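You operate a simulated robot arm through the tools that you are given. There is no shell and no other tool. Be economical: measure what you need, move in short steps, check, and stop when the job is done.

Carry out the task below with a simulated two-armed robot. There is one attempt and no reset: what you move stays moved.

Task
Wipe the bench scale, switch on, carry the blue tray on, tare it.
Fine: the tray goes onto the plate in both hands; the table pad takes the smear off the plate and goes back; both jars stay in the tray, not knocked or dropped. Set down upright: table pad. What is to be rubbed or washed off counts as gone when no trace of it is left.
Where things are to end (x, y in the base frame): blue tray within 3 cm of [75, -54].

Only the result counts: the job must be done as asked and must still hold three seconds after the hand-in. Knocking over, shifting, dropping, spilling or breaking anything else fails it.

Robot
Two 7-joint arms with two-finger parallel grippers on one trunk, on a base that drives. Base frame: it is fixed to the floor where the robot stands at the start and does not move with it; the origin is under the middle of the robot, x ahead of it, y to its left, z up. Units: cm, rad, N and s.
The left shoulder is at the start at [3, 11.9, 108.5], the right one opposite. With the tool pointing down near the work surface each hand reaches from about 18 to 66 cm from the robot's upright axis, wherever it stands, measured 20 degrees to its own side. Places, roughly: bench scale [70, -50, 80]; bench scale plate [80, -50, 90]; market jar [50, -100, 75]. Payload 3.43 kg a hand.
The tool frame of a hand sits at the grasp point between the pads (the TCP): z along the fingers, y along the line on which they close. The tips reach 3 cm beyond it. The gripper opens to 9.4 cm. The fingers are 2.8 cm wide and 1 cm thick; the gripper's body (5 by 9.6 cm) begins 5.5 cm behind the TCP.
Orientation is that of the tool frame in the base frame, as a unit quaternion [w, x, y, z]. With the fingers straight down and closing along the base's y, the tool's x points along the base's -x, its y along +y and its z along -z.

Tools
- The arms move only by the tool servo_tool. It takes "left_increments", "right_increments" or both (then of equal length, played together; a hand with none holds still); each is one flat list of numbers, 6 for each row, row after row: the shift along the tool's x, y, z in cm, then the turn, a rotation vector about the tool's x, y, z in rad. In form: [dx, dy, dz, ax, ay, az, dx, dy, dz, ax, ay, az, ...]. A call has 1 to 12 rows; each row is the pose to reach, as a shift and turn from the pose commanded when the call began, along the tool's axes at that moment. "left_grip" and "right_grip" are, for a hand that has rows, the gripper command, from -1 (shut) to 1 (fully open), values between in proportion, set as the call begins (left out, the last holds). Each row takes 0.2 s and may step no farther than 5 cm and 0.15 rad from the row before; otherwise, or with a gripper value out of range, the whole call is refused. A pose out of reach is approached as far as the arm can. The call stops where the force on the tool passes 40 N (or 10 N more than at its start, if that is more) or the arm is blocked; 0.2 s more then pass. Each finger travels about 7.2 cm/s and halts on what it meets, pressing with about 26 N; the grip force reading is that of the motor and also rises with nothing between the fingers. The clock runs only during rows and for 0.2 s after the last one: add rows that repeat a pose to give the fingers time. It gives the time, the measured TCP pose, the force on the tool (base axes), the opening and the grip force at its end, in the units of the frame above (readings bear some noise), with the torque about the TCP (base axes, N m) and any sound that the robot's microphone picked up.
- Cameras (640 x 400 px; columns grow to the right, rows downward): "scene" is now at [3.17, -3.88, 177.64]; the picture's right is [-0.50, -0.87, 0.00], its down [-0.69, 0.40, -0.61] and it looks along [0.53, -0.30, -0.79] (base axes); focal length 286 px, centre (320, 200). "left" rides on the left gripper at [7.6, -1.4, -10.3] in its tool frame; the picture's right is [0.18, 0.98, 0.00], its down [-0.75, 0.14, -0.64] and it looks along [-0.63, 0.12, 0.77] (tool axes); focal length 243 px, centre (320, 200). "right" rides on the right gripper at [7.6, 1.4, -10.2] in its tool frame; the picture's right is [-0.18, 0.98, 0.00], its down [-0.75, -0.14, -0.64] and it looks along [-0.63, -0.12, 0.77] (tool axes); focal length 243 px, centre (320, 200). There is no depth. A picture from a camera that has moved, and an enlarged one, comes with that camera's place and axes in the base frame and with its lens. The place of the scene camera against the robot may be out by one fixed shift of up to 1.2 cm in any direction.
- snapshot(camera): a new picture of that camera. The clock stands still meanwhile.
- raise_lower(by): slides the trunk up (or, below 0, down) by that many cm; the arms and the scene camera ride with it, the base frame stays. It gives what a move gives, with no picture.
- steer(legs): drives the robot by 1 to 6 legs, each [ahead, turn to the left] in cm and rad, along the robot's own axes; the way and the turn of a leg run together, so that a leg with both is an arc; at most 150 cm and 3.142 rad a leg. The arms and the cameras ride along, it lands a little off, and it stops where it bumps. It gives what a move gives.
- head_to(pan, tilt): turns the head with the scene camera to pan (to the left, within 2.496 rad either way) and tilt (down, from -0.506 to 1.204), counted from straight ahead of the robot. It gives what a move gives.
- zoom(camera, box): a new picture of the part [left, top, right, bottom] of that camera's present view, enlarged. The clock stands still meanwhile.
- hand_in(): hands the job in; it is judged then, once.

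Go step by step. Nothing tells you exact positions but the pictures and the camera data: compare them with the known pose of the tool, close in by small moves and look again before you grip or let go. The budget is 120 turns and 100 pictures, counting those below and the enlarged ones. Unless the task says otherwise, let go and move clear before handing in, and close with one line.

The tools are called after "Emit:" as name(argument=value, ...) on one line, values as JSON. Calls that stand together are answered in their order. servo_tool: Moves the arms, as the interface text tells. Its arguments: {"type":"object","properties":{"left_increments":{"type":"array","items":{"type":"number"}},"left_grip":{"type":"number"},"right_increments":{"type":"array","items":{"type":"number"}},"right_grip":{"type":"number"}},"required":[]} The other tools are called the same way: raise_lower (by) slides the trunk up or down; steer (legs) drives the base; head_to (pan, tilt) turns the head that bears the scene camera; snapshot (camera) takes a picture; zoom (camera, box) takes an enlarged picture of a part of a camera's view; hand_in () hands the job in.

At the start:

```text
t: 0.0
left_position: [42.27, -7.45, 116.12]
left_tool_rot: [0.0, -0.002, 1.0, 0.0]
left_ft_force: [-0.3, 0.3, 1.1]
left_moment: [0.0, 0.05, 0.03]
left_width: 9.38
left_finger_force: 0.1
right_position: [27.95, -36.56, 118.44]
right_tool_rot: [0.0, -0.002, 1.0, 0.0]
right_ft_force: [0.2, -0.5, 0.5]
right_moment: [-0.03, -0.03, -0.01]
right_width: 9.39
right_finger_force: 0.0
trunk travel left (down, up): [-35.0, 6.0]
robot x, y, heading: [-0.02, 0.04, -0.004]
head pan, tilt: [-0.522, 0.918]
```

scene: 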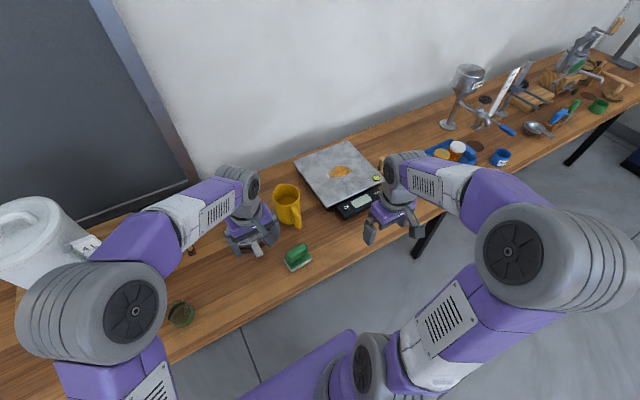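
right: 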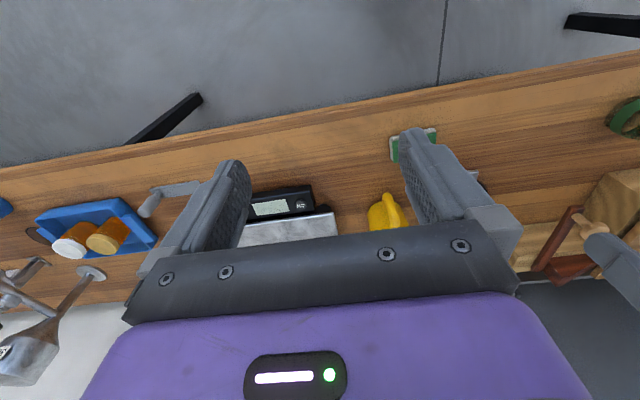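
left: 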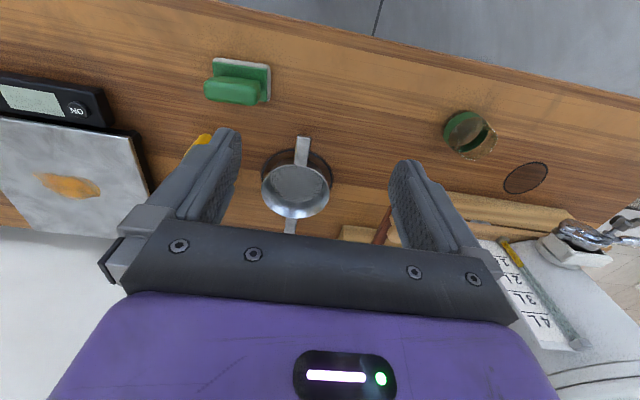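

I see the scale with a smear on its plate at about [75, -54], the green pad near [50, -20], and the blue tray with its jars near [63, -118]. I'll look closer at each before moving.

Emit:
zoom(camera="scene", box=[260, 120, 420, 280])

Emit:
zoom(camera="scene", box=[400, 50, 560, 210])

Emit:
zoom(camera="left", box=[0, 30, 320, 230])

Emit:
zoom(camera="right", box=[0, 150, 340, 320])

```text
2.50 times, centred on (340, 200) of scene
camera zoom: at [3.17, -3.88, 177.64], right [-0.5, -0.87, 0.0], down [-0.69, 0.4, -0.61], along [0.53, -0.3, -0.79], focal length 715 px, centre (270, 200)
```

zoom: 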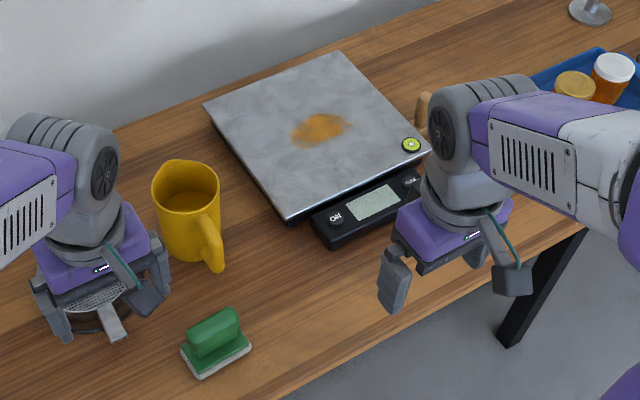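

```text
2.50 times, centred on (480, 130) of scene
camera zoom: at [3.17, -3.88, 177.64], right [-0.5, -0.87, 0.0], down [-0.69, 0.4, -0.61], along [0.53, -0.3, -0.79], focal length 715 px, centre (-80, 375)
```

zoom: 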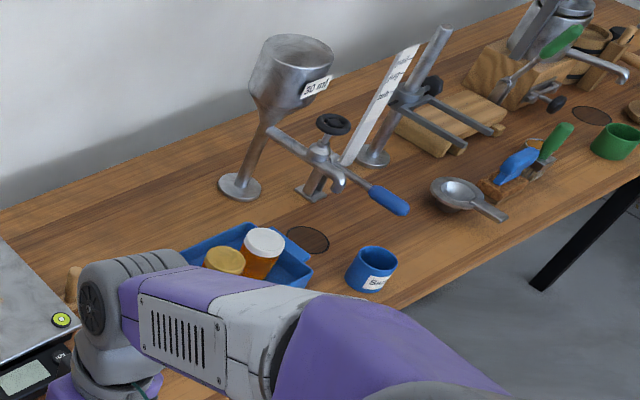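

```text
2.00 times, centred on (160, 130) of left
camera zoom: at [34.63, -9.11, 126.4], right [-0.19, 0.98, 0.0], down [0.75, 0.14, 0.64], along [0.63, 0.12, -0.77], focal length 485 px, centre (640, 340)
```

zoom: 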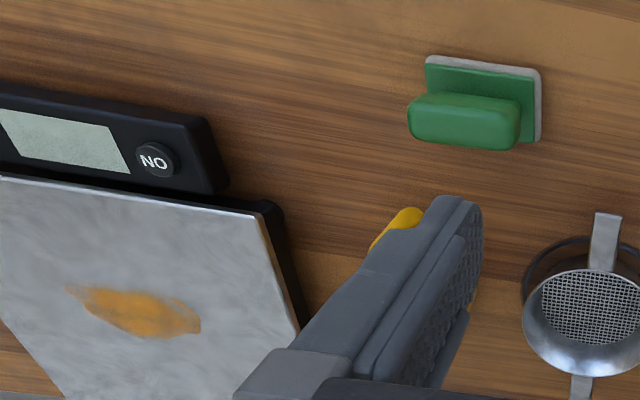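

```text
1.88 times, centred on (170, 235) of right
camera zoom: at [20.31, -35.17, 128.75], right [0.18, 0.98, 0.0], down [0.75, -0.14, 0.64], along [0.63, -0.12, -0.77], focal length 457 px, centre (602, 134)
```

zoom: 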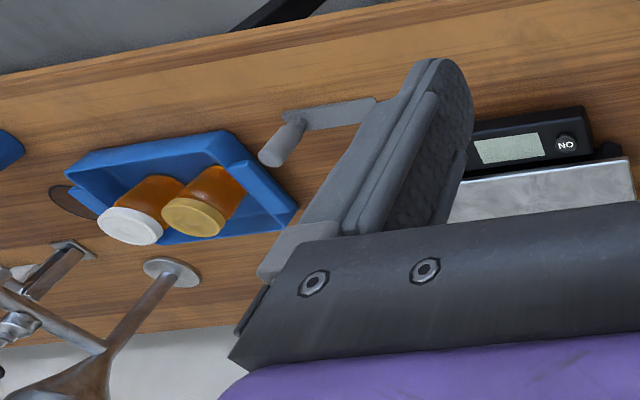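

The plate looks about 31 cm square, level with the base axes, with its top near z 85; the pad is about 10 cm (along y) by 6.5 cm. I'll look down ahead of the robot to check the clearance between base and table.

Emit:
head_to(pan=0.0, tilt=1.2)

Emit:
snapshot(camera="scene")

```text
t: 0.9
left_position: [42.32, -7.62, 116.16]
left_tool_rot: [0.0, -0.002, 1.0, 0.0]
left_ft_force: [0.0, -0.1, 0.3]
left_moment: [-0.01, 0.02, -0.02]
left_width: 9.39
left_finger_force: 0.1
right_position: [27.87, -36.64, 118.45]
right_tool_rot: [0.0, -0.002, 1.0, 0.0]
right_ft_force: [0.3, 0.4, -0.7]
right_moment: [0.01, 0.0, 0.04]
right_width: 9.42
right_finger_force: 0.0
trunk travel left (down, up): [-35.0, 6.0]
robot x, y, heading: [0.15, 0.03, -0.005]
head pan, tilt: [0.0, 1.201]
```

```text
92 pictures are left
camera scene: at [2.3, -0.18, 175.79], right [0.0, -1.0, 0.0], down [-0.93, 0.0, -0.36], along [0.36, 0.0, -0.93], focal length 286 px, centre (320, 200)
```

scene: 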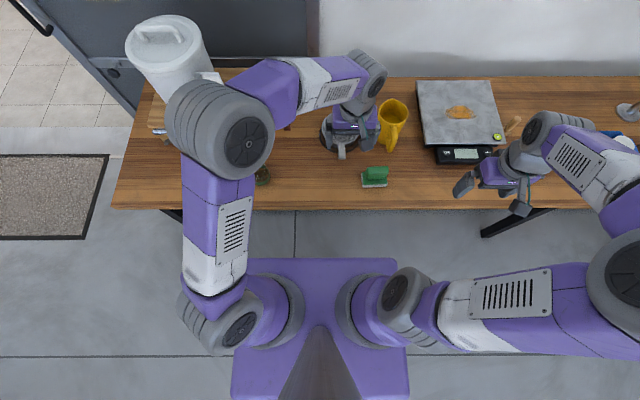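

The base is low and should fit under the table top, whose front edge is at x≈38; the legs stand away at y≈-95 and beyond. I'll drive to about [18, -32] facing the table, so the right hand reaches both pad and plate.

Emit:
steer(legs=[[0, -1.05], [36.5, 0], [0, 1.055]])

Emit:
head_to(pan=-0.35, tilt=1.0)

Emit:
snapshot(camera="scene")

Emit:
snapshot(camera="right")

```text
t: 8.7
left_position: [60.24, -39.27, 116.2]
left_tool_rot: [0.001, -0.005, 1.0, 0.001]
left_ft_force: [-1.0, 1.2, -0.8]
left_moment: [0.04, 0.01, 0.03]
left_width: 9.36
left_finger_force: 0.1
right_position: [45.99, -68.35, 118.36]
right_tool_rot: [0.0, -0.006, 1.0, 0.0]
right_ft_force: [0.0, 0.5, 0.0]
right_moment: [0.03, -0.02, 0.0]
right_width: 9.4
right_finger_force: 0.0
trunk travel left (down, up): [-35.0, 6.0]
robot x, y, heading: [17.55, -32.29, 0.003]
head pan, tilt: [0.0, 1.201]
```

```text
t: 9.5
left_position: [60.13, -39.18, 116.21]
left_tool_rot: [-0.001, -0.005, 1.0, 0.0]
left_ft_force: [0.3, -0.1, 0.1]
left_moment: [0.02, 0.04, -0.06]
left_width: 9.42
left_finger_force: 0.1
right_position: [46.12, -68.31, 118.42]
right_tool_rot: [-0.001, -0.006, 1.0, 0.0]
right_ft_force: [-0.4, 0.5, -0.4]
right_moment: [-0.02, 0.01, 0.02]
right_width: 9.41
right_finger_force: 0.0
trunk travel left (down, up): [-35.0, 6.0]
robot x, y, heading: [17.91, -32.02, 0.003]
head pan, tilt: [-0.351, 1.0]
```

```text
91 pictures are left
camera scene: at [21.12, -34.52, 177.05], right [-0.34, -0.94, 0.0], down [-0.79, 0.28, -0.54], along [0.51, -0.18, -0.84], focal length 286 px, centre (320, 200)
```

scene: 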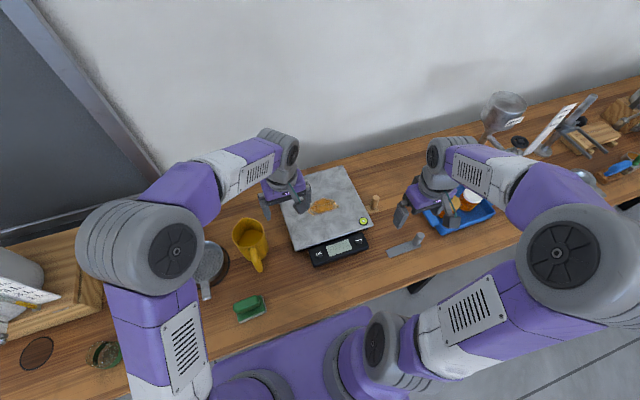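

```text
90 pictures are left
camera right: at [38.42, -67.01, 128.75], right [0.17, 0.98, 0.0], down [0.76, -0.13, 0.64], along [0.63, -0.11, -0.77], focal length 243 px, centre (320, 200)
```

right: 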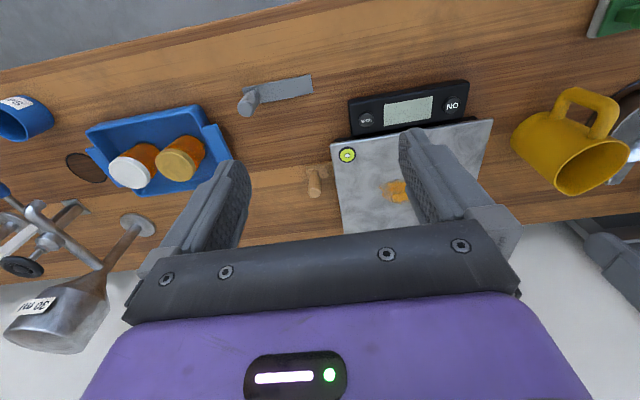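

The base landed at about [17.7, -32]. The left arm stands in the way of the pad, so I'll move it to the left and check.

Emit:
servo_tool(left_increments=[1.8, 4.2, 0, 0, 0, 0, 3.6, 8.4, 0, 0, 0, 0, 5.4, 12.6, 0, 0, 0, 0, 7.2, 16.8, 0, 0, 0, 0, 9, 21, 0, 0, 0, 0, 10.8, 25.2, 0, 0, 0, 0, 12.6, 29.4, 0, 0, 0, 0, 14.4, 33.6, 0, 0, 0, 0, 16.2, 37.8, 0, 0, 0, 0, 18, 42, 0, 0, 0, 0])

Emit:
head_to(pan=-0.1, tilt=1.0)

Emit:
snapshot(camera="scene")

```text
t: 11.7
left_position: [41.5, 2.83, 116.16]
left_tool_rot: [0.0, -0.006, 1.0, 0.001]
left_ft_force: [-0.4, -0.1, -0.4]
left_moment: [-0.02, 0.01, -0.01]
left_width: 9.38
left_finger_force: 0.1
right_position: [45.96, -68.24, 118.49]
right_tool_rot: [0.0, -0.005, 1.0, 0.0]
right_ft_force: [0.5, -0.1, -0.6]
right_moment: [-0.01, -0.02, 0.01]
right_width: 9.38
right_finger_force: 0.2
trunk travel left (down, up): [-35.0, 6.0]
robot x, y, heading: [17.78, -32.17, 0.002]
head pan, tilt: [-0.351, 1.0]
```

```text
t: 12.5
left_position: [41.48, 2.63, 116.07]
left_tool_rot: [0.0, -0.005, 1.0, 0.0]
left_ft_force: [1.1, -0.5, 0.7]
left_moment: [0.0, -0.02, -0.02]
left_width: 9.4
left_finger_force: 0.1
right_position: [46.07, -68.34, 118.41]
right_tool_rot: [0.001, -0.004, 1.0, 0.0]
right_ft_force: [0.1, 0.2, 0.6]
right_moment: [0.0, -0.01, 0.02]
right_width: 9.4
right_finger_force: 0.0
trunk travel left (down, up): [-35.0, 6.0]
robot x, y, heading: [17.8, -32.09, 0.009]
head pan, tilt: [-0.099, 1.0]
```

```text
89 pictures are left
camera scene: at [21.5, -32.85, 177.05], right [-0.09, -1.0, 0.0], down [-0.84, 0.08, -0.54], along [0.54, -0.05, -0.84], focal length 286 px, centre (320, 200)
```

scene: 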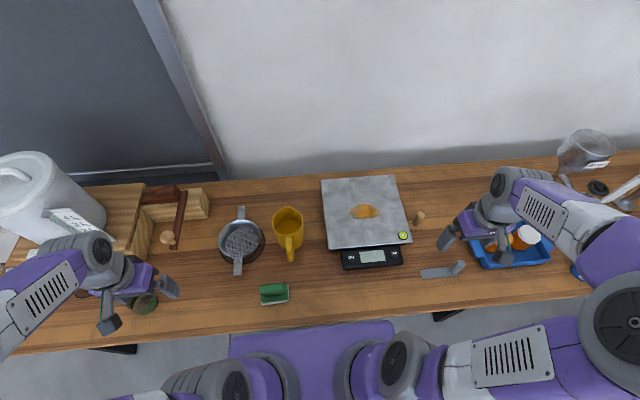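

The left hand is clear. Now I'll bring the right hand over the pad while turning it a quarter so the fingers close across the pad's handle (along x).

Emit:
servo_tool(right_increments=[-0.3, 3.92, 0.5, 0, 0, -0.131, -0.6, 7.84, 1, 0, 0, -0.262, -0.9, 11.75, 1.5, 0, 0, -0.393, -1.2, 15.67, 2, 0, 0, -0.524, -1.5, 19.6, 2.5, 0, 0, -0.655, -1.8, 23.5, 3, 0, 0, -0.785, -2.1, 27.4, 4, 0, 0, -0.916, -2.4, 31.3, 5, 0, 0, -1.047, -2.7, 35.25, 6, 0, 0, -1.178, -3, 39.2, 8, 0, 0, -1.309, -3.3, 43.1, 10, 0, 0, -1.44, -3.5, 47, 12, 0, 0, -1.571], right_grip=1)

Emit:
snapshot(camera="scene")

Emit:
snapshot(camera="right")

```text
t: 15.1
left_position: [41.56, 2.84, 116.07]
left_tool_rot: [0.0, -0.005, 1.0, 0.0]
left_ft_force: [0.2, 0.0, -0.7]
left_moment: [-0.01, -0.01, 0.03]
left_width: 9.4
left_finger_force: 0.1
right_position: [48.95, -21.18, 106.61]
right_tool_rot: [-0.001, 0.712, -0.702, -0.001]
right_ft_force: [-0.5, 0.3, 0.4]
right_moment: [-0.02, 0.01, 0.01]
right_width: 9.41
right_finger_force: 0.1
trunk travel left (down, up): [-35.0, 6.0]
robot x, y, heading: [17.92, -32.02, 0.01]
head pan, tilt: [-0.099, 1.0]
```

```text
88 pictures are left
camera scene: at [21.56, -32.62, 177.05], right [-0.09, -1.0, 0.0], down [-0.84, 0.08, -0.54], along [0.54, -0.05, -0.84], focal length 286 px, centre (320, 200)
```

scene: 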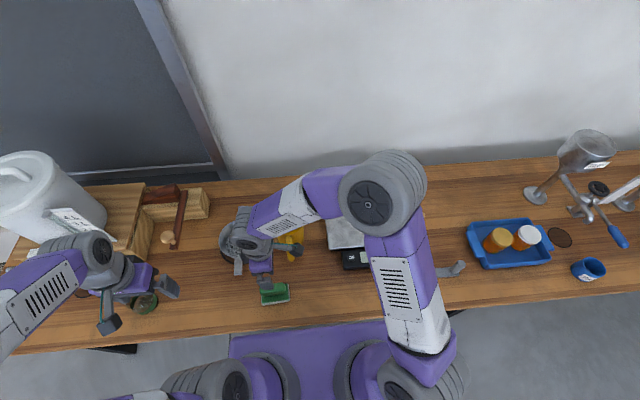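

```text
87 pictures are left
camera right: at [47.66, -28.81, 116.97], right [-0.99, 0.17, 0.0], down [0.13, 0.76, 0.64], along [0.11, 0.63, -0.77], focal length 243 px, centre (320, 200)
```

right: 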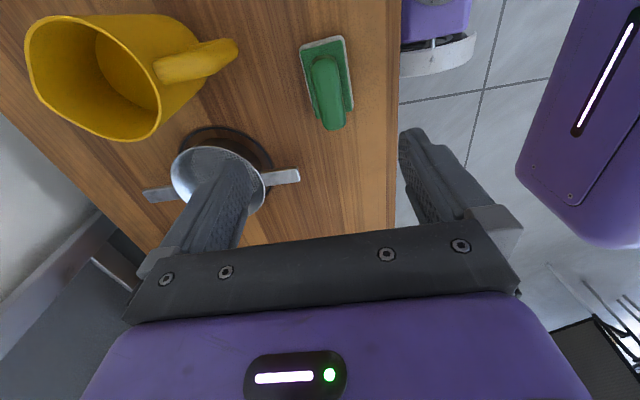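

Triangulating puts the pad at about [48.1, -20.2] with its base near z 81, so the table top is about z 80. I'll lower the right hand towards it and look again.

Emit:
servo_tool(right_increments=[-0.5, 0.4, 4, 0, 0, 0, -1, 0.8, 8, 0, 0, 0, -1, 0.8, 11, 0, 0, 0, -1, 0.8, 13, 0, 0, 0, -1, 0.8, 13, 0, 0, 0])

Emit:
snapshot(camera="right")

Emit:
zoom(camera="scene", box=[200, 200, 360, 320])

```text
t: 16.3
left_position: [41.49, 2.54, 116.1]
left_tool_rot: [0.0, -0.005, 1.0, 0.0]
left_ft_force: [-0.1, -0.8, 0.7]
left_moment: [0.0, 0.01, 0.03]
left_width: 9.38
left_finger_force: 0.1
right_position: [48.34, -20.29, 93.45]
right_tool_rot: [0.001, 0.711, -0.704, 0.001]
right_ft_force: [-0.4, 0.1, 0.0]
right_moment: [0.0, 0.03, 0.03]
right_width: 9.39
right_finger_force: 0.1
trunk travel left (down, up): [-35.0, 6.0]
robot x, y, heading: [18.04, -31.66, 0.004]
head pan, tilt: [-0.099, 1.0]
```

```text
86 pictures are left
camera right: at [46.99, -27.89, 103.79], right [-0.98, 0.17, 0.0], down [0.13, 0.75, 0.64], along [0.11, 0.63, -0.77], focal length 243 px, centre (320, 200)
```

right: 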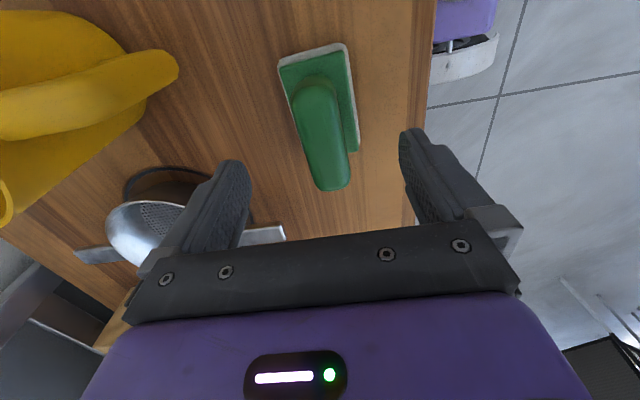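

```text
3.33 times, centred on (280, 260) of scene
camera zoom: at [21.48, -32.86, 177.05], right [-0.09, -1.0, 0.0], down [-0.84, 0.08, -0.54], along [0.54, -0.05, -0.84], focal length 953 px, centre (453, 0)
```

zoom: 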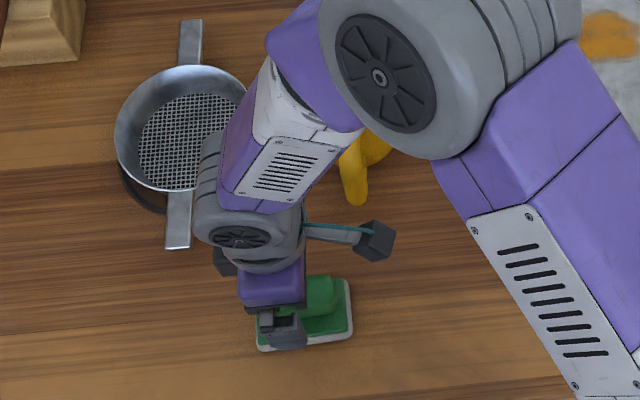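

The pad sits at about [48.3, -19.4], between the fingers' line. I'll shift slightly, lower to z≈86 with the fingers astride the handle, and look before closing.

Emit:
servo_tool(right_increments=[-0.8, 0, 3, 0, 0, 0, -0.8, 0, 5.5, 0, 0, 0, -0.8, 0, 7.2, 0, 0, 0, -0.8, 0, 7.2, 0, 0, 0])

Emit:
snapshot(camera="right")

```text
t: 17.3
left_position: [41.55, 2.65, 116.12]
left_tool_rot: [-0.001, -0.006, 1.0, 0.0]
left_ft_force: [-1.0, 0.1, 0.2]
left_moment: [-0.01, 0.03, -0.02]
left_width: 9.39
left_finger_force: 0.0
right_position: [48.07, -19.44, 86.18]
right_tool_rot: [0.0, 0.712, -0.702, 0.0]
right_ft_force: [0.5, -0.4, 0.3]
right_moment: [0.02, 0.0, 0.02]
right_width: 9.41
right_finger_force: 0.1
trunk travel left (down, up): [-35.0, 6.0]
robot x, y, heading: [18.06, -32.38, 0.006]
head pan, tilt: [-0.099, 1.0]
```

```text
84 pictures are left
camera right: at [46.85, -27.18, 96.5], right [-0.98, 0.17, 0.0], down [0.13, 0.76, 0.64], along [0.11, 0.63, -0.77], focal length 243 px, centre (320, 200)
```

right: 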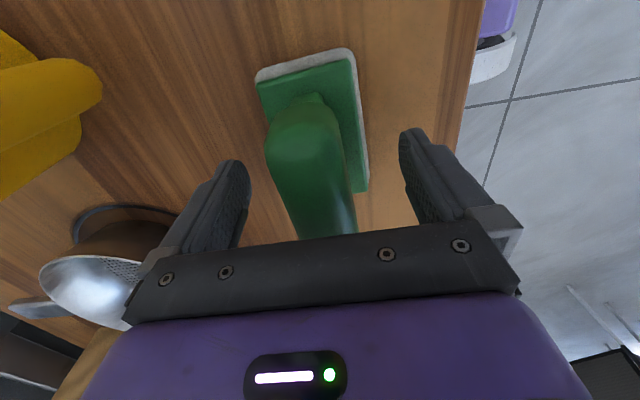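

The handle lies between the fingers with the tips about at its foot. I'll close the right hand and see what width it holds.

Emit:
servo_tool(right_increments=[0, 0, 0.3, 0, 0, 0, 0, 0, 0.3, 0, 0, 0, 0, 0, 0.3, 0, 0, 0, 0, 0, 0.3, 0, 0, 0, 0, 0, 0.3, 0, 0, 0], right_grip=-1)

Emit:
snapshot(camera="right")

```text
t: 18.5
left_position: [41.51, 2.7, 116.01]
left_tool_rot: [0.0, -0.004, 1.0, 0.0]
left_ft_force: [0.1, 0.0, 0.1]
left_moment: [-0.03, 0.02, 0.02]
left_width: 9.37
left_finger_force: 0.1
right_position: [48.23, -19.55, 85.89]
right_tool_rot: [0.0, 0.711, -0.703, 0.0]
right_ft_force: [0.1, 0.4, 0.0]
right_moment: [-0.02, 0.01, -0.02]
right_width: 3.39
right_finger_force: 25.9
trunk travel left (down, up): [-35.0, 6.0]
robot x, y, heading: [18.05, -31.8, 0.001]
head pan, tilt: [-0.099, 1.0]
```

```text
83 pictures are left
camera right: at [46.86, -27.19, 96.22], right [-0.98, 0.17, 0.0], down [0.13, 0.76, 0.64], along [0.11, 0.63, -0.77], focal length 243 px, centre (320, 200)
```

right: 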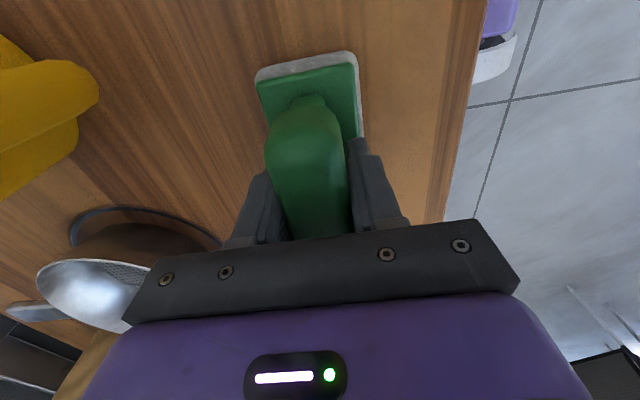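

The handle is held (3.4 cm wide) at TCP [48.2, -19.5, 85.9], which I'll keep for putting it back. Now I'll lift it and carry it over the smear at about [74, -54].

Emit:
servo_tool(right_increments=[0, 0, -5, 0, 0, 0, 0, 0, -10, 0, 0, 0, 0, 0, -15, 0, 0, 0, 3.8, -2.9, -16, 0, 0, 0, 7.6, -5.8, -17, 0, 0, 0, 11.4, -8.7, -17, 0, 0, 0, 15.2, -11.6, -17, 0, 0, 0, 19, -14.5, -17, 0, 0, 0, 22.8, -17.4, -17, 0, 0, 0, 26.6, -20.3, -17, 0, 0, 0, 30.4, -23.2, -17, 0, 0, 0, 34.2, -25.5, -17, 0, 0, 0])

Emit:
snapshot(camera="scene")

Emit:
snapshot(camera="right")

```text
t: 21.1
left_position: [41.56, 2.64, 116.17]
left_tool_rot: [0.0, -0.005, 1.0, 0.0]
left_ft_force: [-0.2, 0.4, 0.0]
left_moment: [-0.01, -0.01, -0.01]
left_width: 9.39
left_finger_force: 0.1
right_position: [74.31, -53.41, 102.73]
right_tool_rot: [-0.001, 0.712, -0.702, -0.001]
right_ft_force: [0.2, 0.9, 0.5]
right_moment: [0.02, 0.02, 0.02]
right_width: 0.0
right_finger_force: 25.3
trunk travel left (down, up): [-35.0, 6.0]
robot x, y, heading: [17.53, -32.03, 0.004]
head pan, tilt: [-0.099, 1.0]
```

```text
82 pictures are left
camera scene: at [21.55, -32.95, 177.05], right [-0.09, -1.0, 0.0], down [-0.84, 0.08, -0.54], along [0.54, -0.05, -0.84], focal length 286 px, centre (320, 200)
```

scene: 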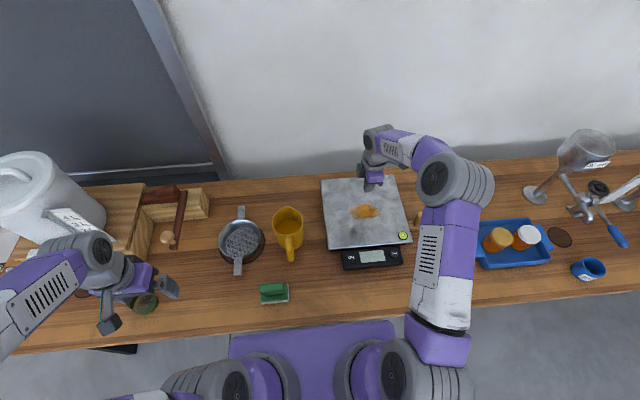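

```text
81 pictures are left
camera right: at [72.96, -61.01, 113.05], right [-0.99, 0.17, 0.0], down [0.13, 0.75, 0.64], along [0.11, 0.63, -0.77], focal length 243 px, centre (320, 200)
```

right: 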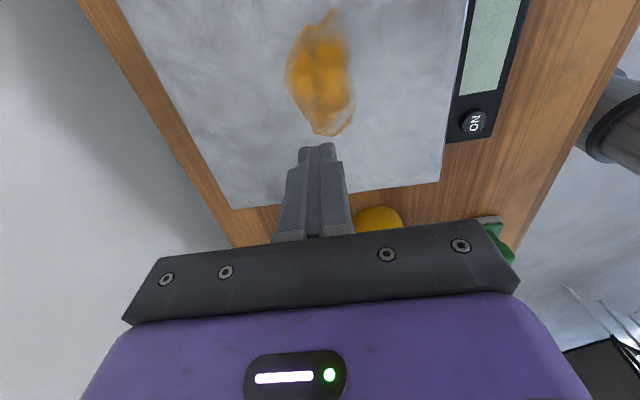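

The pad slipped out as I lifted (width 0) and still stands in its place; my grip was too shallow. I'll go back, open, and look again before gripping lower.

Emit:
servo_tool(right_increments=[-3.8, 2.9, 0, 0, 0, 0, -7.6, 5.8, 0, 0, 0, 0, -11.4, 8.7, 0, 0, 0, 0, -15.2, 11.6, 0, 0, 0, 0, -19, 14.5, 0, 0, 0, 0, -22.8, 17.4, 0, 0, 0, 0, -26.6, 20.3, 0, 0, 0, 0, -30.4, 23.2, 0, 0, 0, 0, -34, 26, 0, 0, 0, 0, -34, 26, 4, 0, 0, 0, -34, 26, 8, 0, 0, 0, -34, 26, 9.5, 0, 0, 0], right_grip=1)

Emit:
snapshot(camera="right")

Emit:
zoom(camera="scene", box=[200, 200, 360, 320])

```text
t: 23.7
left_position: [41.54, 2.74, 116.23]
left_tool_rot: [0.0, -0.005, 1.0, -0.001]
left_ft_force: [0.6, 0.2, 0.4]
left_moment: [0.0, 0.05, -0.03]
left_width: 9.39
left_finger_force: 0.0
right_position: [47.76, -19.68, 93.26]
right_tool_rot: [0.001, 0.711, -0.703, 0.0]
right_ft_force: [-0.1, 0.2, 0.7]
right_moment: [0.03, -0.03, 0.02]
right_width: 9.42
right_finger_force: 0.0
trunk travel left (down, up): [-35.0, 6.0]
robot x, y, heading: [17.83, -31.85, 0.006]
head pan, tilt: [-0.099, 1.0]
```

```text
80 pictures are left
camera right: at [46.39, -27.28, 103.65], right [-0.98, 0.17, 0.0], down [0.13, 0.76, 0.64], along [0.11, 0.63, -0.77], focal length 243 px, centre (320, 200)
```

right: 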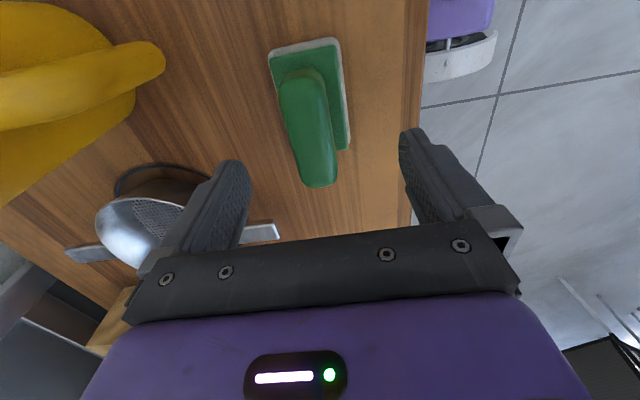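

```text
3.33 times, centred on (280, 260) of scene
camera zoom: at [21.52, -32.84, 177.05], right [-0.09, -1.0, 0.0], down [-0.84, 0.08, -0.54], along [0.54, -0.05, -0.84], focal length 953 px, centre (453, 0)
```

zoom: 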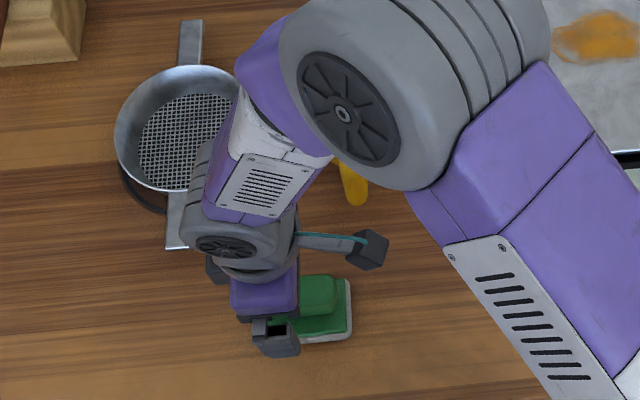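

The pad hasn't moved. I'll centre on the handle and go lower, to about z 84.3, then check for contact.

Emit:
servo_tool(right_increments=[-0.2, -0.6, 4, 0, 0, 0, -0.2, -0.6, 7, 0, 0, 0, -0.2, -0.6, 8, 0, 0, 0, -0.2, -0.6, 8.5, 0, 0, 0, -0.2, -0.6, 9, 0, 0, 0, -0.2, -0.6, 9, 0, 0, 0])

Emit:
snapshot(camera="right")

```text
t: 25.1
left_position: [41.62, 2.83, 116.1]
left_tool_rot: [0.001, -0.005, 1.0, 0.0]
left_ft_force: [0.2, 0.0, 0.4]
left_moment: [-0.02, 0.0, 0.03]
left_width: 9.4
left_finger_force: 0.0
right_position: [48.27, -19.61, 84.3]
right_tool_rot: [-0.001, 0.711, -0.704, 0.0]
right_ft_force: [0.0, -0.6, 0.1]
right_moment: [0.0, -0.04, 0.0]
right_width: 9.41
right_finger_force: 0.0
trunk travel left (down, up): [-35.0, 6.0]
robot x, y, heading: [17.99, -32.27, 0.006]
head pan, tilt: [-0.099, 1.0]
```

```text
78 pictures are left
camera right: at [46.98, -27.17, 94.68], right [-0.98, 0.17, 0.0], down [0.13, 0.75, 0.64], along [0.11, 0.63, -0.77], focal length 243 px, centre (320, 200)
```

right: 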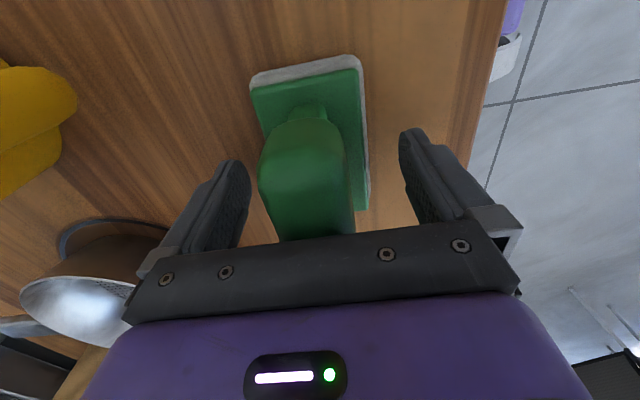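

The tips are now about level with the pad's base plate, so I'll rise a touch (z≈85), close, then lift slowly by a few centimetres as a test.

Emit:
servo_tool(right_increments=[0, 0, -0.7, 0, 0, 0, 0, 0, -0.7, 0, 0, 0])

Emit:
servo_tool(right_increments=[0, 0, 0, 0, 0, 0, 0, 0, 0, 0, 0, 0, 0, 0, 0, 0, 0, 0, 0, 0, 0, 0, 0, 0, 0, 0, 0, 0, 0, 0, 0, 0, 0, 0, 0, 0], right_grip=-1)

Emit:
servo_tool(right_increments=[0, 0, -0.3, 0, 0, 0, 0, 0, -0.8, 0, 0, 0, 0, 0, -1.4, 0, 0, 0, 0, 0, -2, 0, 0, 0, 0, 0, -2.6, 0, 0, 0, 0, 0, -3.2, 0, 0, 0])

Emit:
snapshot(camera="right")

```text
t: 25.7
left_position: [41.49, 2.79, 116.1]
left_tool_rot: [0.0, -0.006, 1.0, 0.0]
left_ft_force: [0.5, 0.4, 0.9]
left_moment: [-0.01, -0.03, -0.01]
left_width: 9.37
left_finger_force: 0.0
right_position: [48.31, -19.56, 85.11]
right_tool_rot: [0.001, 0.712, -0.702, 0.0]
right_ft_force: [0.3, 0.5, 0.7]
right_moment: [-0.03, -0.01, 0.03]
right_width: 9.39
right_finger_force: 0.1
trunk travel left (down, up): [-35.0, 6.0]
robot x, y, heading: [17.86, -31.64, 0.006]
head pan, tilt: [-0.099, 1.0]
```

```text
t: 27.1
left_position: [41.42, 2.71, 116.17]
left_tool_rot: [0.0, -0.005, 1.0, 0.0]
left_ft_force: [0.2, -0.7, 0.4]
left_moment: [-0.03, 0.01, 0.0]
left_width: 9.43
left_finger_force: 0.0
right_position: [48.34, -19.52, 85.24]
right_tool_rot: [0.0, 0.711, -0.703, -0.001]
right_ft_force: [-0.8, -0.5, 2.4]
right_moment: [-0.02, 0.01, 0.01]
right_width: 5.21
right_finger_force: 25.6
trunk travel left (down, up): [-35.0, 6.0]
robot x, y, heading: [18.12, -31.91, 0.006]
head pan, tilt: [-0.099, 1.0]
```

```text
t: 28.5
left_position: [41.52, 2.76, 116.19]
left_tool_rot: [0.0, -0.005, 1.0, 0.0]
left_ft_force: [0.5, -0.1, 0.1]
left_moment: [0.0, 0.03, -0.02]
left_width: 9.41
left_finger_force: 0.0
right_position: [48.3, -19.52, 88.24]
right_tool_rot: [0.0, 0.711, -0.703, 0.0]
right_ft_force: [-0.4, -0.2, -0.5]
right_moment: [-0.02, 0.0, -0.01]
right_width: 5.25
right_finger_force: 26.0
trunk travel left (down, up): [-35.0, 6.0]
robot x, y, heading: [18.03, -32.15, 0.003]
head pan, tilt: [-0.099, 1.0]
```

```text
77 pictures are left
camera right: at [46.95, -27.15, 98.64], right [-0.98, 0.17, 0.0], down [0.13, 0.76, 0.64], along [0.11, 0.63, -0.77], focal length 243 px, centre (320, 200)
```

right: 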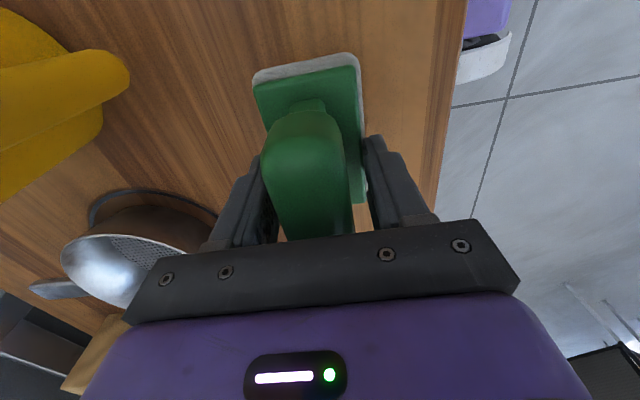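

The fingers now hold the pad's base plate (5.2 cm) and it lifts with the hand. I'd like a deeper hold, so I'll set it back down, open, lower slightly and grip again.

Emit:
servo_tool(right_increments=[0, 0, 1, 0, 0, 0, 0, 0, 2, 0, 0, 0, 0, 0, 3, 0, 0, 0, 0, 0, 3.2, 0, 0, 0])

Emit:
servo_tool(right_increments=[0, 0, 0, 0, 0, 0, 0, 0, 0, 0, 0, 0, 0, 0, 0, 0, 0, 0, 0, 0, 0.6, 0, 0, 0, 0, 0, 0.6, 0, 0, 0], right_grip=0.6)

Emit:
servo_tool(right_increments=[0, 0, 0, 0, 0, 0, 0, 0, 0, 0, 0, 0, 0, 0, 0, 0, 0, 0, 0, 0, 0, 0, 0, 0, 0, 0, 0, 0, 0, 0], right_grip=-1)

Emit:
servo_tool(right_increments=[0, 0, -0.3, 0, 0, 0, 0, 0, -0.8, 0, 0, 0, 0, 0, -1.4, 0, 0, 0, 0, 0, -2, 0, 0, 0, 0, 0, -2.6, 0, 0, 0, 0, 0, -3.2, 0, 0, 0, 0, 0, -4.2, 0, 0, 0, 0, 0, -5.2, 0, 0, 0])

Emit:
snapshot(camera="right")

```text
t: 29.5
left_position: [41.56, 2.74, 116.22]
left_tool_rot: [0.0, -0.006, 1.0, 0.0]
left_ft_force: [0.3, -1.6, 0.5]
left_moment: [0.0, -0.03, -0.02]
left_width: 9.4
left_finger_force: 0.1
right_position: [48.29, -19.51, 85.17]
right_tool_rot: [-0.001, 0.711, -0.703, 0.0]
right_ft_force: [-1.1, -1.9, 6.9]
right_moment: [-0.21, 0.23, -0.03]
right_width: 5.22
right_finger_force: 25.8
trunk travel left (down, up): [-35.0, 6.0]
robot x, y, heading: [17.66, -32.16, 0.009]
head pan, tilt: [-0.099, 1.0]
```

```text
t: 30.7
left_position: [41.52, 2.76, 116.21]
left_tool_rot: [0.0, -0.005, 1.0, -0.001]
left_ft_force: [-0.6, 0.3, 0.0]
left_moment: [0.01, -0.01, 0.02]
left_width: 9.4
left_finger_force: 0.2
right_position: [48.16, -19.54, 84.37]
right_tool_rot: [0.001, 0.711, -0.703, 0.0]
right_ft_force: [-0.2, 0.3, 0.4]
right_moment: [-0.02, 0.02, -0.04]
right_width: 7.51
right_finger_force: 0.0
trunk travel left (down, up): [-35.0, 6.0]
robot x, y, heading: [17.9, -31.68, 0.003]
head pan, tilt: [-0.099, 1.0]
```

```text
t: 31.9
left_position: [41.58, 2.86, 116.14]
left_tool_rot: [0.0, -0.004, 1.0, 0.001]
left_ft_force: [0.1, 0.3, 0.3]
left_moment: [-0.01, -0.02, 0.01]
left_width: 9.4
left_finger_force: 0.1
right_position: [48.21, -19.56, 84.45]
right_tool_rot: [-0.001, 0.712, -0.702, -0.001]
right_ft_force: [-0.2, 0.2, 0.0]
right_moment: [0.02, -0.01, 0.0]
right_width: 5.9
right_finger_force: 25.6
trunk travel left (down, up): [-35.0, 6.0]
robot x, y, heading: [17.77, -31.81, 0.001]
head pan, tilt: [-0.099, 1.0]
```

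```text
t: 33.7
left_position: [41.53, 2.81, 115.95]
left_tool_rot: [0.001, -0.005, 1.0, 0.0]
left_ft_force: [-0.4, -0.2, 0.4]
left_moment: [-0.02, -0.02, -0.02]
left_width: 9.41
left_finger_force: 0.1
right_position: [48.36, -19.49, 89.67]
right_tool_rot: [0.0, 0.71, -0.704, 0.0]
right_ft_force: [-0.2, 1.4, -0.8]
right_moment: [0.0, -0.02, -0.02]
right_width: 5.9
right_finger_force: 25.5
trunk travel left (down, up): [-35.0, 6.0]
robot x, y, heading: [17.92, -32.05, 0.006]
head pan, tilt: [-0.099, 1.0]
```

```text
76 pictures are left
camera right: at [46.95, -27.13, 100.03], right [-0.98, 0.17, 0.0], down [0.13, 0.76, 0.64], along [0.11, 0.63, -0.77], focal length 243 px, centre (320, 200)
```

right: 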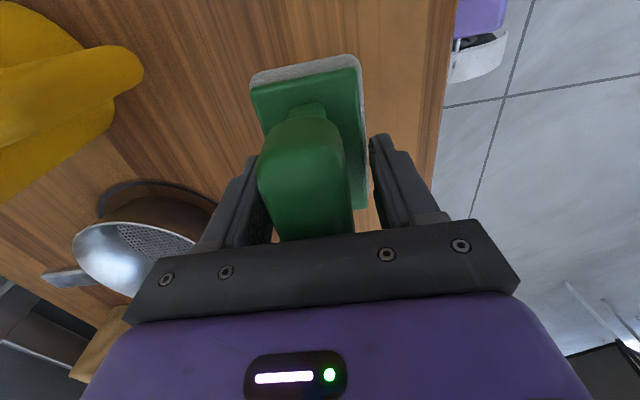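

The pad is now held by its base (5.9 cm) and lifts cleanly. I'll raise it and carry it gently over the plate.

Emit:
servo_tool(right_increments=[0, 0, -2.5, 0, 0, 0, 0, 0, -5.5, 0, 0, 0, 0, 0, -9, 0, 0, 0, 1, -0.7, -12, 0, 0, 0, 3.9, -2.9, -12.5, 0, 0, 0, 6.9, -5.1, -12.5, 0, 0, 0, 9.9, -7.3, -12.5, 0, 0, 0, 12.9, -9.5, -12.5, 0, 0, 0, 15.9, -11.7, -12.5, 0, 0, 0, 18.9, -13.9, -12.5, 0, 0, 0, 21.9, -16.1, -12.5, 0, 0, 0, 24.9, -18.3, -12.5, 0, 0, 0])

Emit:
servo_tool(right_increments=[2.5, -1.9, 0, 0, 0, 0, 5, -3.8, 0, 0, 0, 0, 7.5, -5.6, 0, 0, 0, 0, 10, -7.3, 0, 0, 0, 0, 10, -7.3, 0, 0, 0, 0])

Emit:
snapshot(camera="right")

Emit:
zoom(camera="scene", box=[280, 130, 440, 280])

```text
t: 36.3
left_position: [41.56, 2.51, 116.14]
left_tool_rot: [0.0, -0.006, 1.0, 0.001]
left_ft_force: [0.7, -0.8, 1.2]
left_moment: [-0.01, -0.02, 0.0]
left_width: 9.38
left_finger_force: 0.0
right_position: [66.77, -44.34, 102.21]
right_tool_rot: [0.001, 0.711, -0.703, 0.0]
right_ft_force: [0.5, -0.6, -0.7]
right_moment: [0.01, 0.01, 0.01]
right_width: 5.94
right_finger_force: 26.0
trunk travel left (down, up): [-35.0, 6.0]
robot x, y, heading: [18.09, -32.14, 0.006]
head pan, tilt: [-0.099, 1.0]
```

```text
t: 37.5
left_position: [41.52, 2.66, 116.09]
left_tool_rot: [0.0, -0.006, 1.0, 0.0]
left_ft_force: [0.1, -0.7, 0.0]
left_moment: [0.01, 0.04, -0.01]
left_width: 9.39
left_finger_force: 0.0
right_position: [74.27, -54.24, 102.16]
right_tool_rot: [0.0, 0.711, -0.703, 0.0]
right_ft_force: [-0.8, 0.7, -0.1]
right_moment: [-0.01, 0.02, 0.02]
right_width: 5.93
right_finger_force: 25.9
trunk travel left (down, up): [-35.0, 6.0]
robot x, y, heading: [17.55, -32.16, 0.007]
head pan, tilt: [-0.099, 1.0]
```

```text
75 pictures are left
camera right: at [72.9, -61.77, 112.58], right [-0.98, 0.17, 0.0], down [0.13, 0.76, 0.64], along [0.11, 0.63, -0.77], focal length 243 px, centre (320, 200)
```

right: 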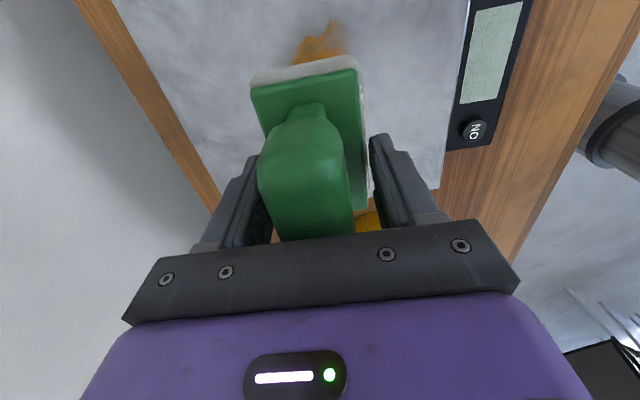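

```text
2.67 times, centred on (360, 205) of scene
camera zoom: at [21.46, -32.75, 177.05], right [-0.09, -1.0, 0.0], down [-0.84, 0.08, -0.54], along [0.54, -0.05, -0.84], focal length 763 px, centre (213, 187)
```

zoom: 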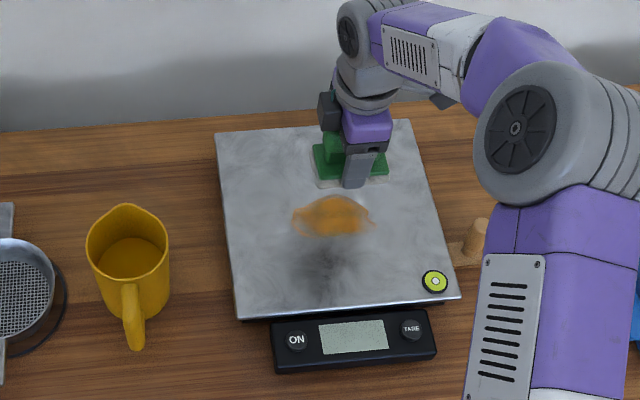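

The pad is above the smear. I'll descend in two stages, slowly near the plate, watching the force.

Emit:
servo_tool(right_increments=[0, 0, 3, 0, 0, 0, 0, 0, 6, 0, 0, 0, 0, 0, 8.5, 0, 0, 0, 0, 0, 9.5, 0, 0, 0, 0, 0, 10, 0, 0, 0, 0, 0, 10.4, 0, 0, 0, 0, 0, 10.8, 0, 0, 0, 0, 0, 10.8, 0, 0, 0])

Emit:
snapshot(camera="right")

```text
t: 39.3
left_position: [41.52, 2.72, 116.12]
left_tool_rot: [0.0, -0.006, 1.0, 0.0]
left_ft_force: [0.5, -0.4, -0.9]
left_moment: [-0.05, 0.02, 0.01]
left_width: 9.4
left_finger_force: 0.0
right_position: [74.22, -54.19, 91.44]
right_tool_rot: [0.0, 0.711, -0.703, -0.001]
right_ft_force: [0.2, -0.4, -0.7]
right_moment: [0.0, -0.04, -0.02]
right_width: 5.95
right_finger_force: 25.9
trunk travel left (down, up): [-35.0, 6.0]
robot x, y, heading: [17.72, -32.03, 0.008]
head pan, tilt: [-0.099, 1.0]
```

```text
73 pictures are left
camera right: at [72.93, -61.79, 101.79], right [-0.98, 0.17, 0.0], down [0.13, 0.76, 0.64], along [0.11, 0.63, -0.77], focal length 243 px, centre (320, 200)
```

right: 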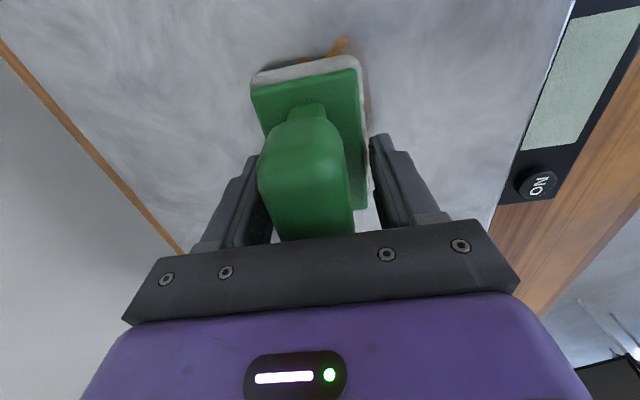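

Not yet touching; I'll go down another 1.2 cm in small steps.

Emit:
servo_tool(right_increments=[0, 0, 0.3, 0, 0, 0, 0, 0, 0.6, 0, 0, 0, 0, 0, 0.9, 0, 0, 0, 0, 0, 0.9, 0, 0, 0])

Emit:
servo_tool(right_increments=[0, 0, 0.2, 0, 0, 0, 0, 0, 0.4, 0, 0, 0, 0, 0, 0.4, 0, 0, 0])

```text
t: 40.3
left_position: [41.5, 2.78, 116.16]
left_tool_rot: [0.0, -0.005, 1.0, 0.0]
left_ft_force: [-0.8, 0.1, 0.4]
left_moment: [-0.01, -0.03, -0.03]
left_width: 9.39
left_finger_force: 0.0
right_position: [74.21, -54.11, 90.71]
right_tool_rot: [-0.001, 0.711, -0.703, 0.001]
right_ft_force: [-0.1, 0.0, 10.5]
right_moment: [0.17, 0.33, -0.03]
right_width: 5.93
right_finger_force: 26.1
trunk travel left (down, up): [-35.0, 6.0]
robot x, y, heading: [17.4, -32.01, 0.004]
head pan, tilt: [-0.099, 1.0]
```

```text
t: 41.1
left_position: [41.25, 2.77, 116.13]
left_tool_rot: [0.002, -0.005, 1.0, 0.0]
left_ft_force: [-0.3, -0.4, -0.2]
left_moment: [-0.02, 0.0, 0.01]
left_width: 9.41
left_finger_force: 0.1
right_position: [74.24, -54.15, 90.58]
right_tool_rot: [-0.002, 0.711, -0.704, 0.003]
right_ft_force: [-3.3, -1.4, 35.6]
right_moment: [-0.08, 0.17, 0.0]
right_width: 5.94
right_finger_force: 25.8
trunk travel left (down, up): [-35.0, 6.0]
robot x, y, heading: [17.83, -32.21, 0.005]
head pan, tilt: [-0.099, 1.0]
```

Contact at TCP z≈90.7 and the press is 35 N; I'll ease off slightly and start wiping strokes over the smear.

Emit:
servo_tool(right_increments=[0, 0, -0.2, 0, 0, 0, 1.5, 0, -0.2, 0, 0, 0, 3, 0, -0.2, 0, 0, 0, 4.5, 0, -0.2, 0, 0, 0, 4.5, 1.5, -0.2, 0, 0, 0, 3, 1.5, -0.2, 0, 0, 0, 1.5, 1.5, -0.2, 0, 0, 0, 0, 1.5, -0.2, 0, 0, 0, -1.5, 1.5, -0.2, 0, 0, 0, -3, 1.5, -0.2, 0, 0, 0, -4, 1, -0.2, 0, 0, 0, -4, 0, -0.2, 0, 0, 0])

Emit:
snapshot(camera="right")

Emit:
zoom(camera="scene", box=[280, 130, 440, 280])

```text
t: 43.7
left_position: [41.45, 2.77, 116.17]
left_tool_rot: [0.0, -0.007, 1.0, 0.0]
left_ft_force: [-0.4, -0.6, -0.4]
left_moment: [0.02, 0.0, -0.01]
left_width: 9.39
left_finger_force: 0.1
right_position: [74.11, -49.95, 90.45]
right_tool_rot: [0.0, 0.712, -0.702, -0.002]
right_ft_force: [-6.4, 2.3, 12.0]
right_moment: [-0.28, 0.08, -0.2]
right_width: 5.93
right_finger_force: 25.7
trunk travel left (down, up): [-35.0, 6.0]
robot x, y, heading: [18.12, -31.81, 0.008]
head pan, tilt: [-0.099, 1.0]
```

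```text
72 pictures are left
camera right: at [72.81, -57.51, 100.76], right [-0.99, 0.17, 0.0], down [0.13, 0.75, 0.64], along [0.11, 0.63, -0.77], focal length 243 px, centre (320, 200)
```

right: 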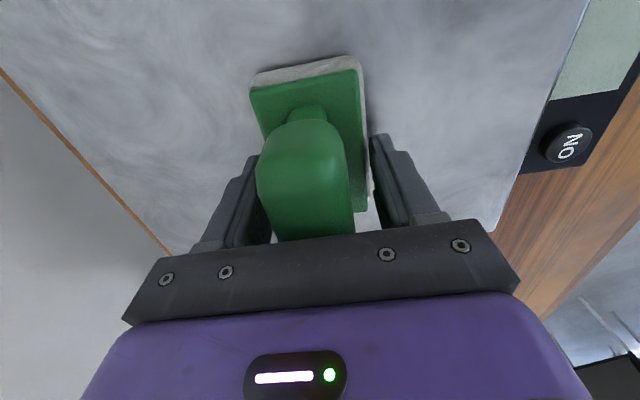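

```text
2.67 times, centred on (360, 205) of scene
camera zoom: at [21.28, -32.71, 177.05], right [-0.09, -1.0, 0.0], down [-0.84, 0.08, -0.54], along [0.54, -0.05, -0.84], focal length 763 px, centre (213, 187)
```

zoom: 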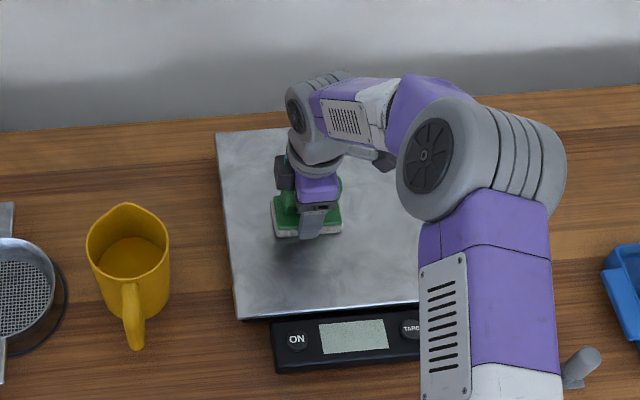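

Most of the smear is gone. I'll make further passes on both sides to be thorough, then lift and inspect.

Emit:
servo_tool(right_increments=[0, -1.5, 0, 0, 0, 0, 1.5, -2.5, 0, 0, 0, 0, 3, -2.5, 0, 0, 0, 0, 4.5, -2.5, 0, 0, 0, 0, 6, -2.5, 0, 0, 0, 0, 7.5, -2, 0, 0, 0, 0, 8, -0.5, 0, 0, 0, 0, 6.5, 0.5, 0, 0, 0, 0, 5, 1.5, 0, 0, 0, 0, 4, 2.5, 0, 0, 0, 0, 2.5, 2.5, 0, 0, 0, 0, 1, 2.5, 0, 0, 0, 0])

Emit:
servo_tool(right_increments=[0, 0, -2, 0, 0, 0, 0, 0, -5, 0, 0, 0, 0, 0, -9, 0, 0, 0, -2.5, 2.5, -12, 0, 0, 0, -5.5, 5, -12, 0, 0, 0, -8, 7.5, -12, 0, 0, 0])

Emit:
zoom(camera="scene", box=[290, 160, 430, 280])

Emit:
snapshot(camera="right")

```text
t: 46.3
left_position: [41.31, 2.64, 116.06]
left_tool_rot: [0.001, -0.006, 1.0, 0.0]
left_ft_force: [0.1, -0.4, -0.1]
left_moment: [0.02, -0.01, -0.03]
left_width: 9.42
left_finger_force: 0.1
right_position: [71.57, -51.33, 90.47]
right_tool_rot: [0.0, 0.711, -0.703, 0.001]
right_ft_force: [-0.2, -10.0, 24.2]
right_moment: [-0.48, -0.13, 0.0]
right_width: 5.91
right_finger_force: 26.5
trunk travel left (down, up): [-35.0, 6.0]
robot x, y, heading: [17.83, -32.17, 0.009]
head pan, tilt: [-0.099, 1.0]
```

```text
t: 47.7
left_position: [41.43, 2.85, 116.21]
left_tool_rot: [0.001, -0.005, 1.0, 0.0]
left_ft_force: [-0.1, -0.3, -0.5]
left_moment: [0.0, -0.01, -0.02]
left_width: 9.4
left_finger_force: 0.1
right_position: [64.32, -43.17, 102.42]
right_tool_rot: [-0.001, 0.71, -0.704, -0.001]
right_ft_force: [-0.3, 1.9, -1.0]
right_moment: [-0.02, -0.02, 0.0]
right_width: 5.89
right_finger_force: 26.2
trunk travel left (down, up): [-35.0, 6.0]
robot x, y, heading: [17.73, -31.93, 0.012]
head pan, tilt: [-0.099, 1.0]
```

```text
3.33 times, centred on (360, 220) of scene
camera zoom: at [21.4, -32.74, 177.05], right [-0.09, -1.0, 0.0], down [-0.84, 0.08, -0.54], along [0.54, -0.05, -0.84], focal length 953 px, centre (187, 133)
```

zoom: 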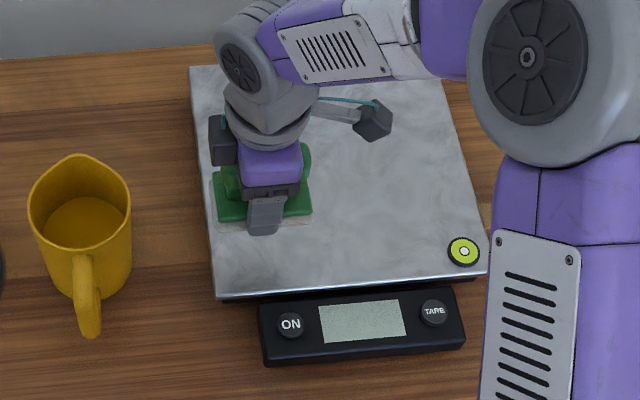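

```text
69 pictures are left
camera right: at [62.96, -50.7, 112.67], right [-0.98, 0.17, 0.0], down [0.13, 0.76, 0.64], along [0.11, 0.63, -0.77], focal length 243 px, centre (320, 200)
```

right: 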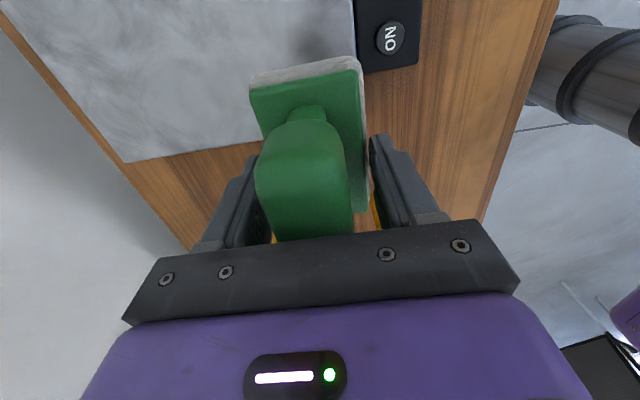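

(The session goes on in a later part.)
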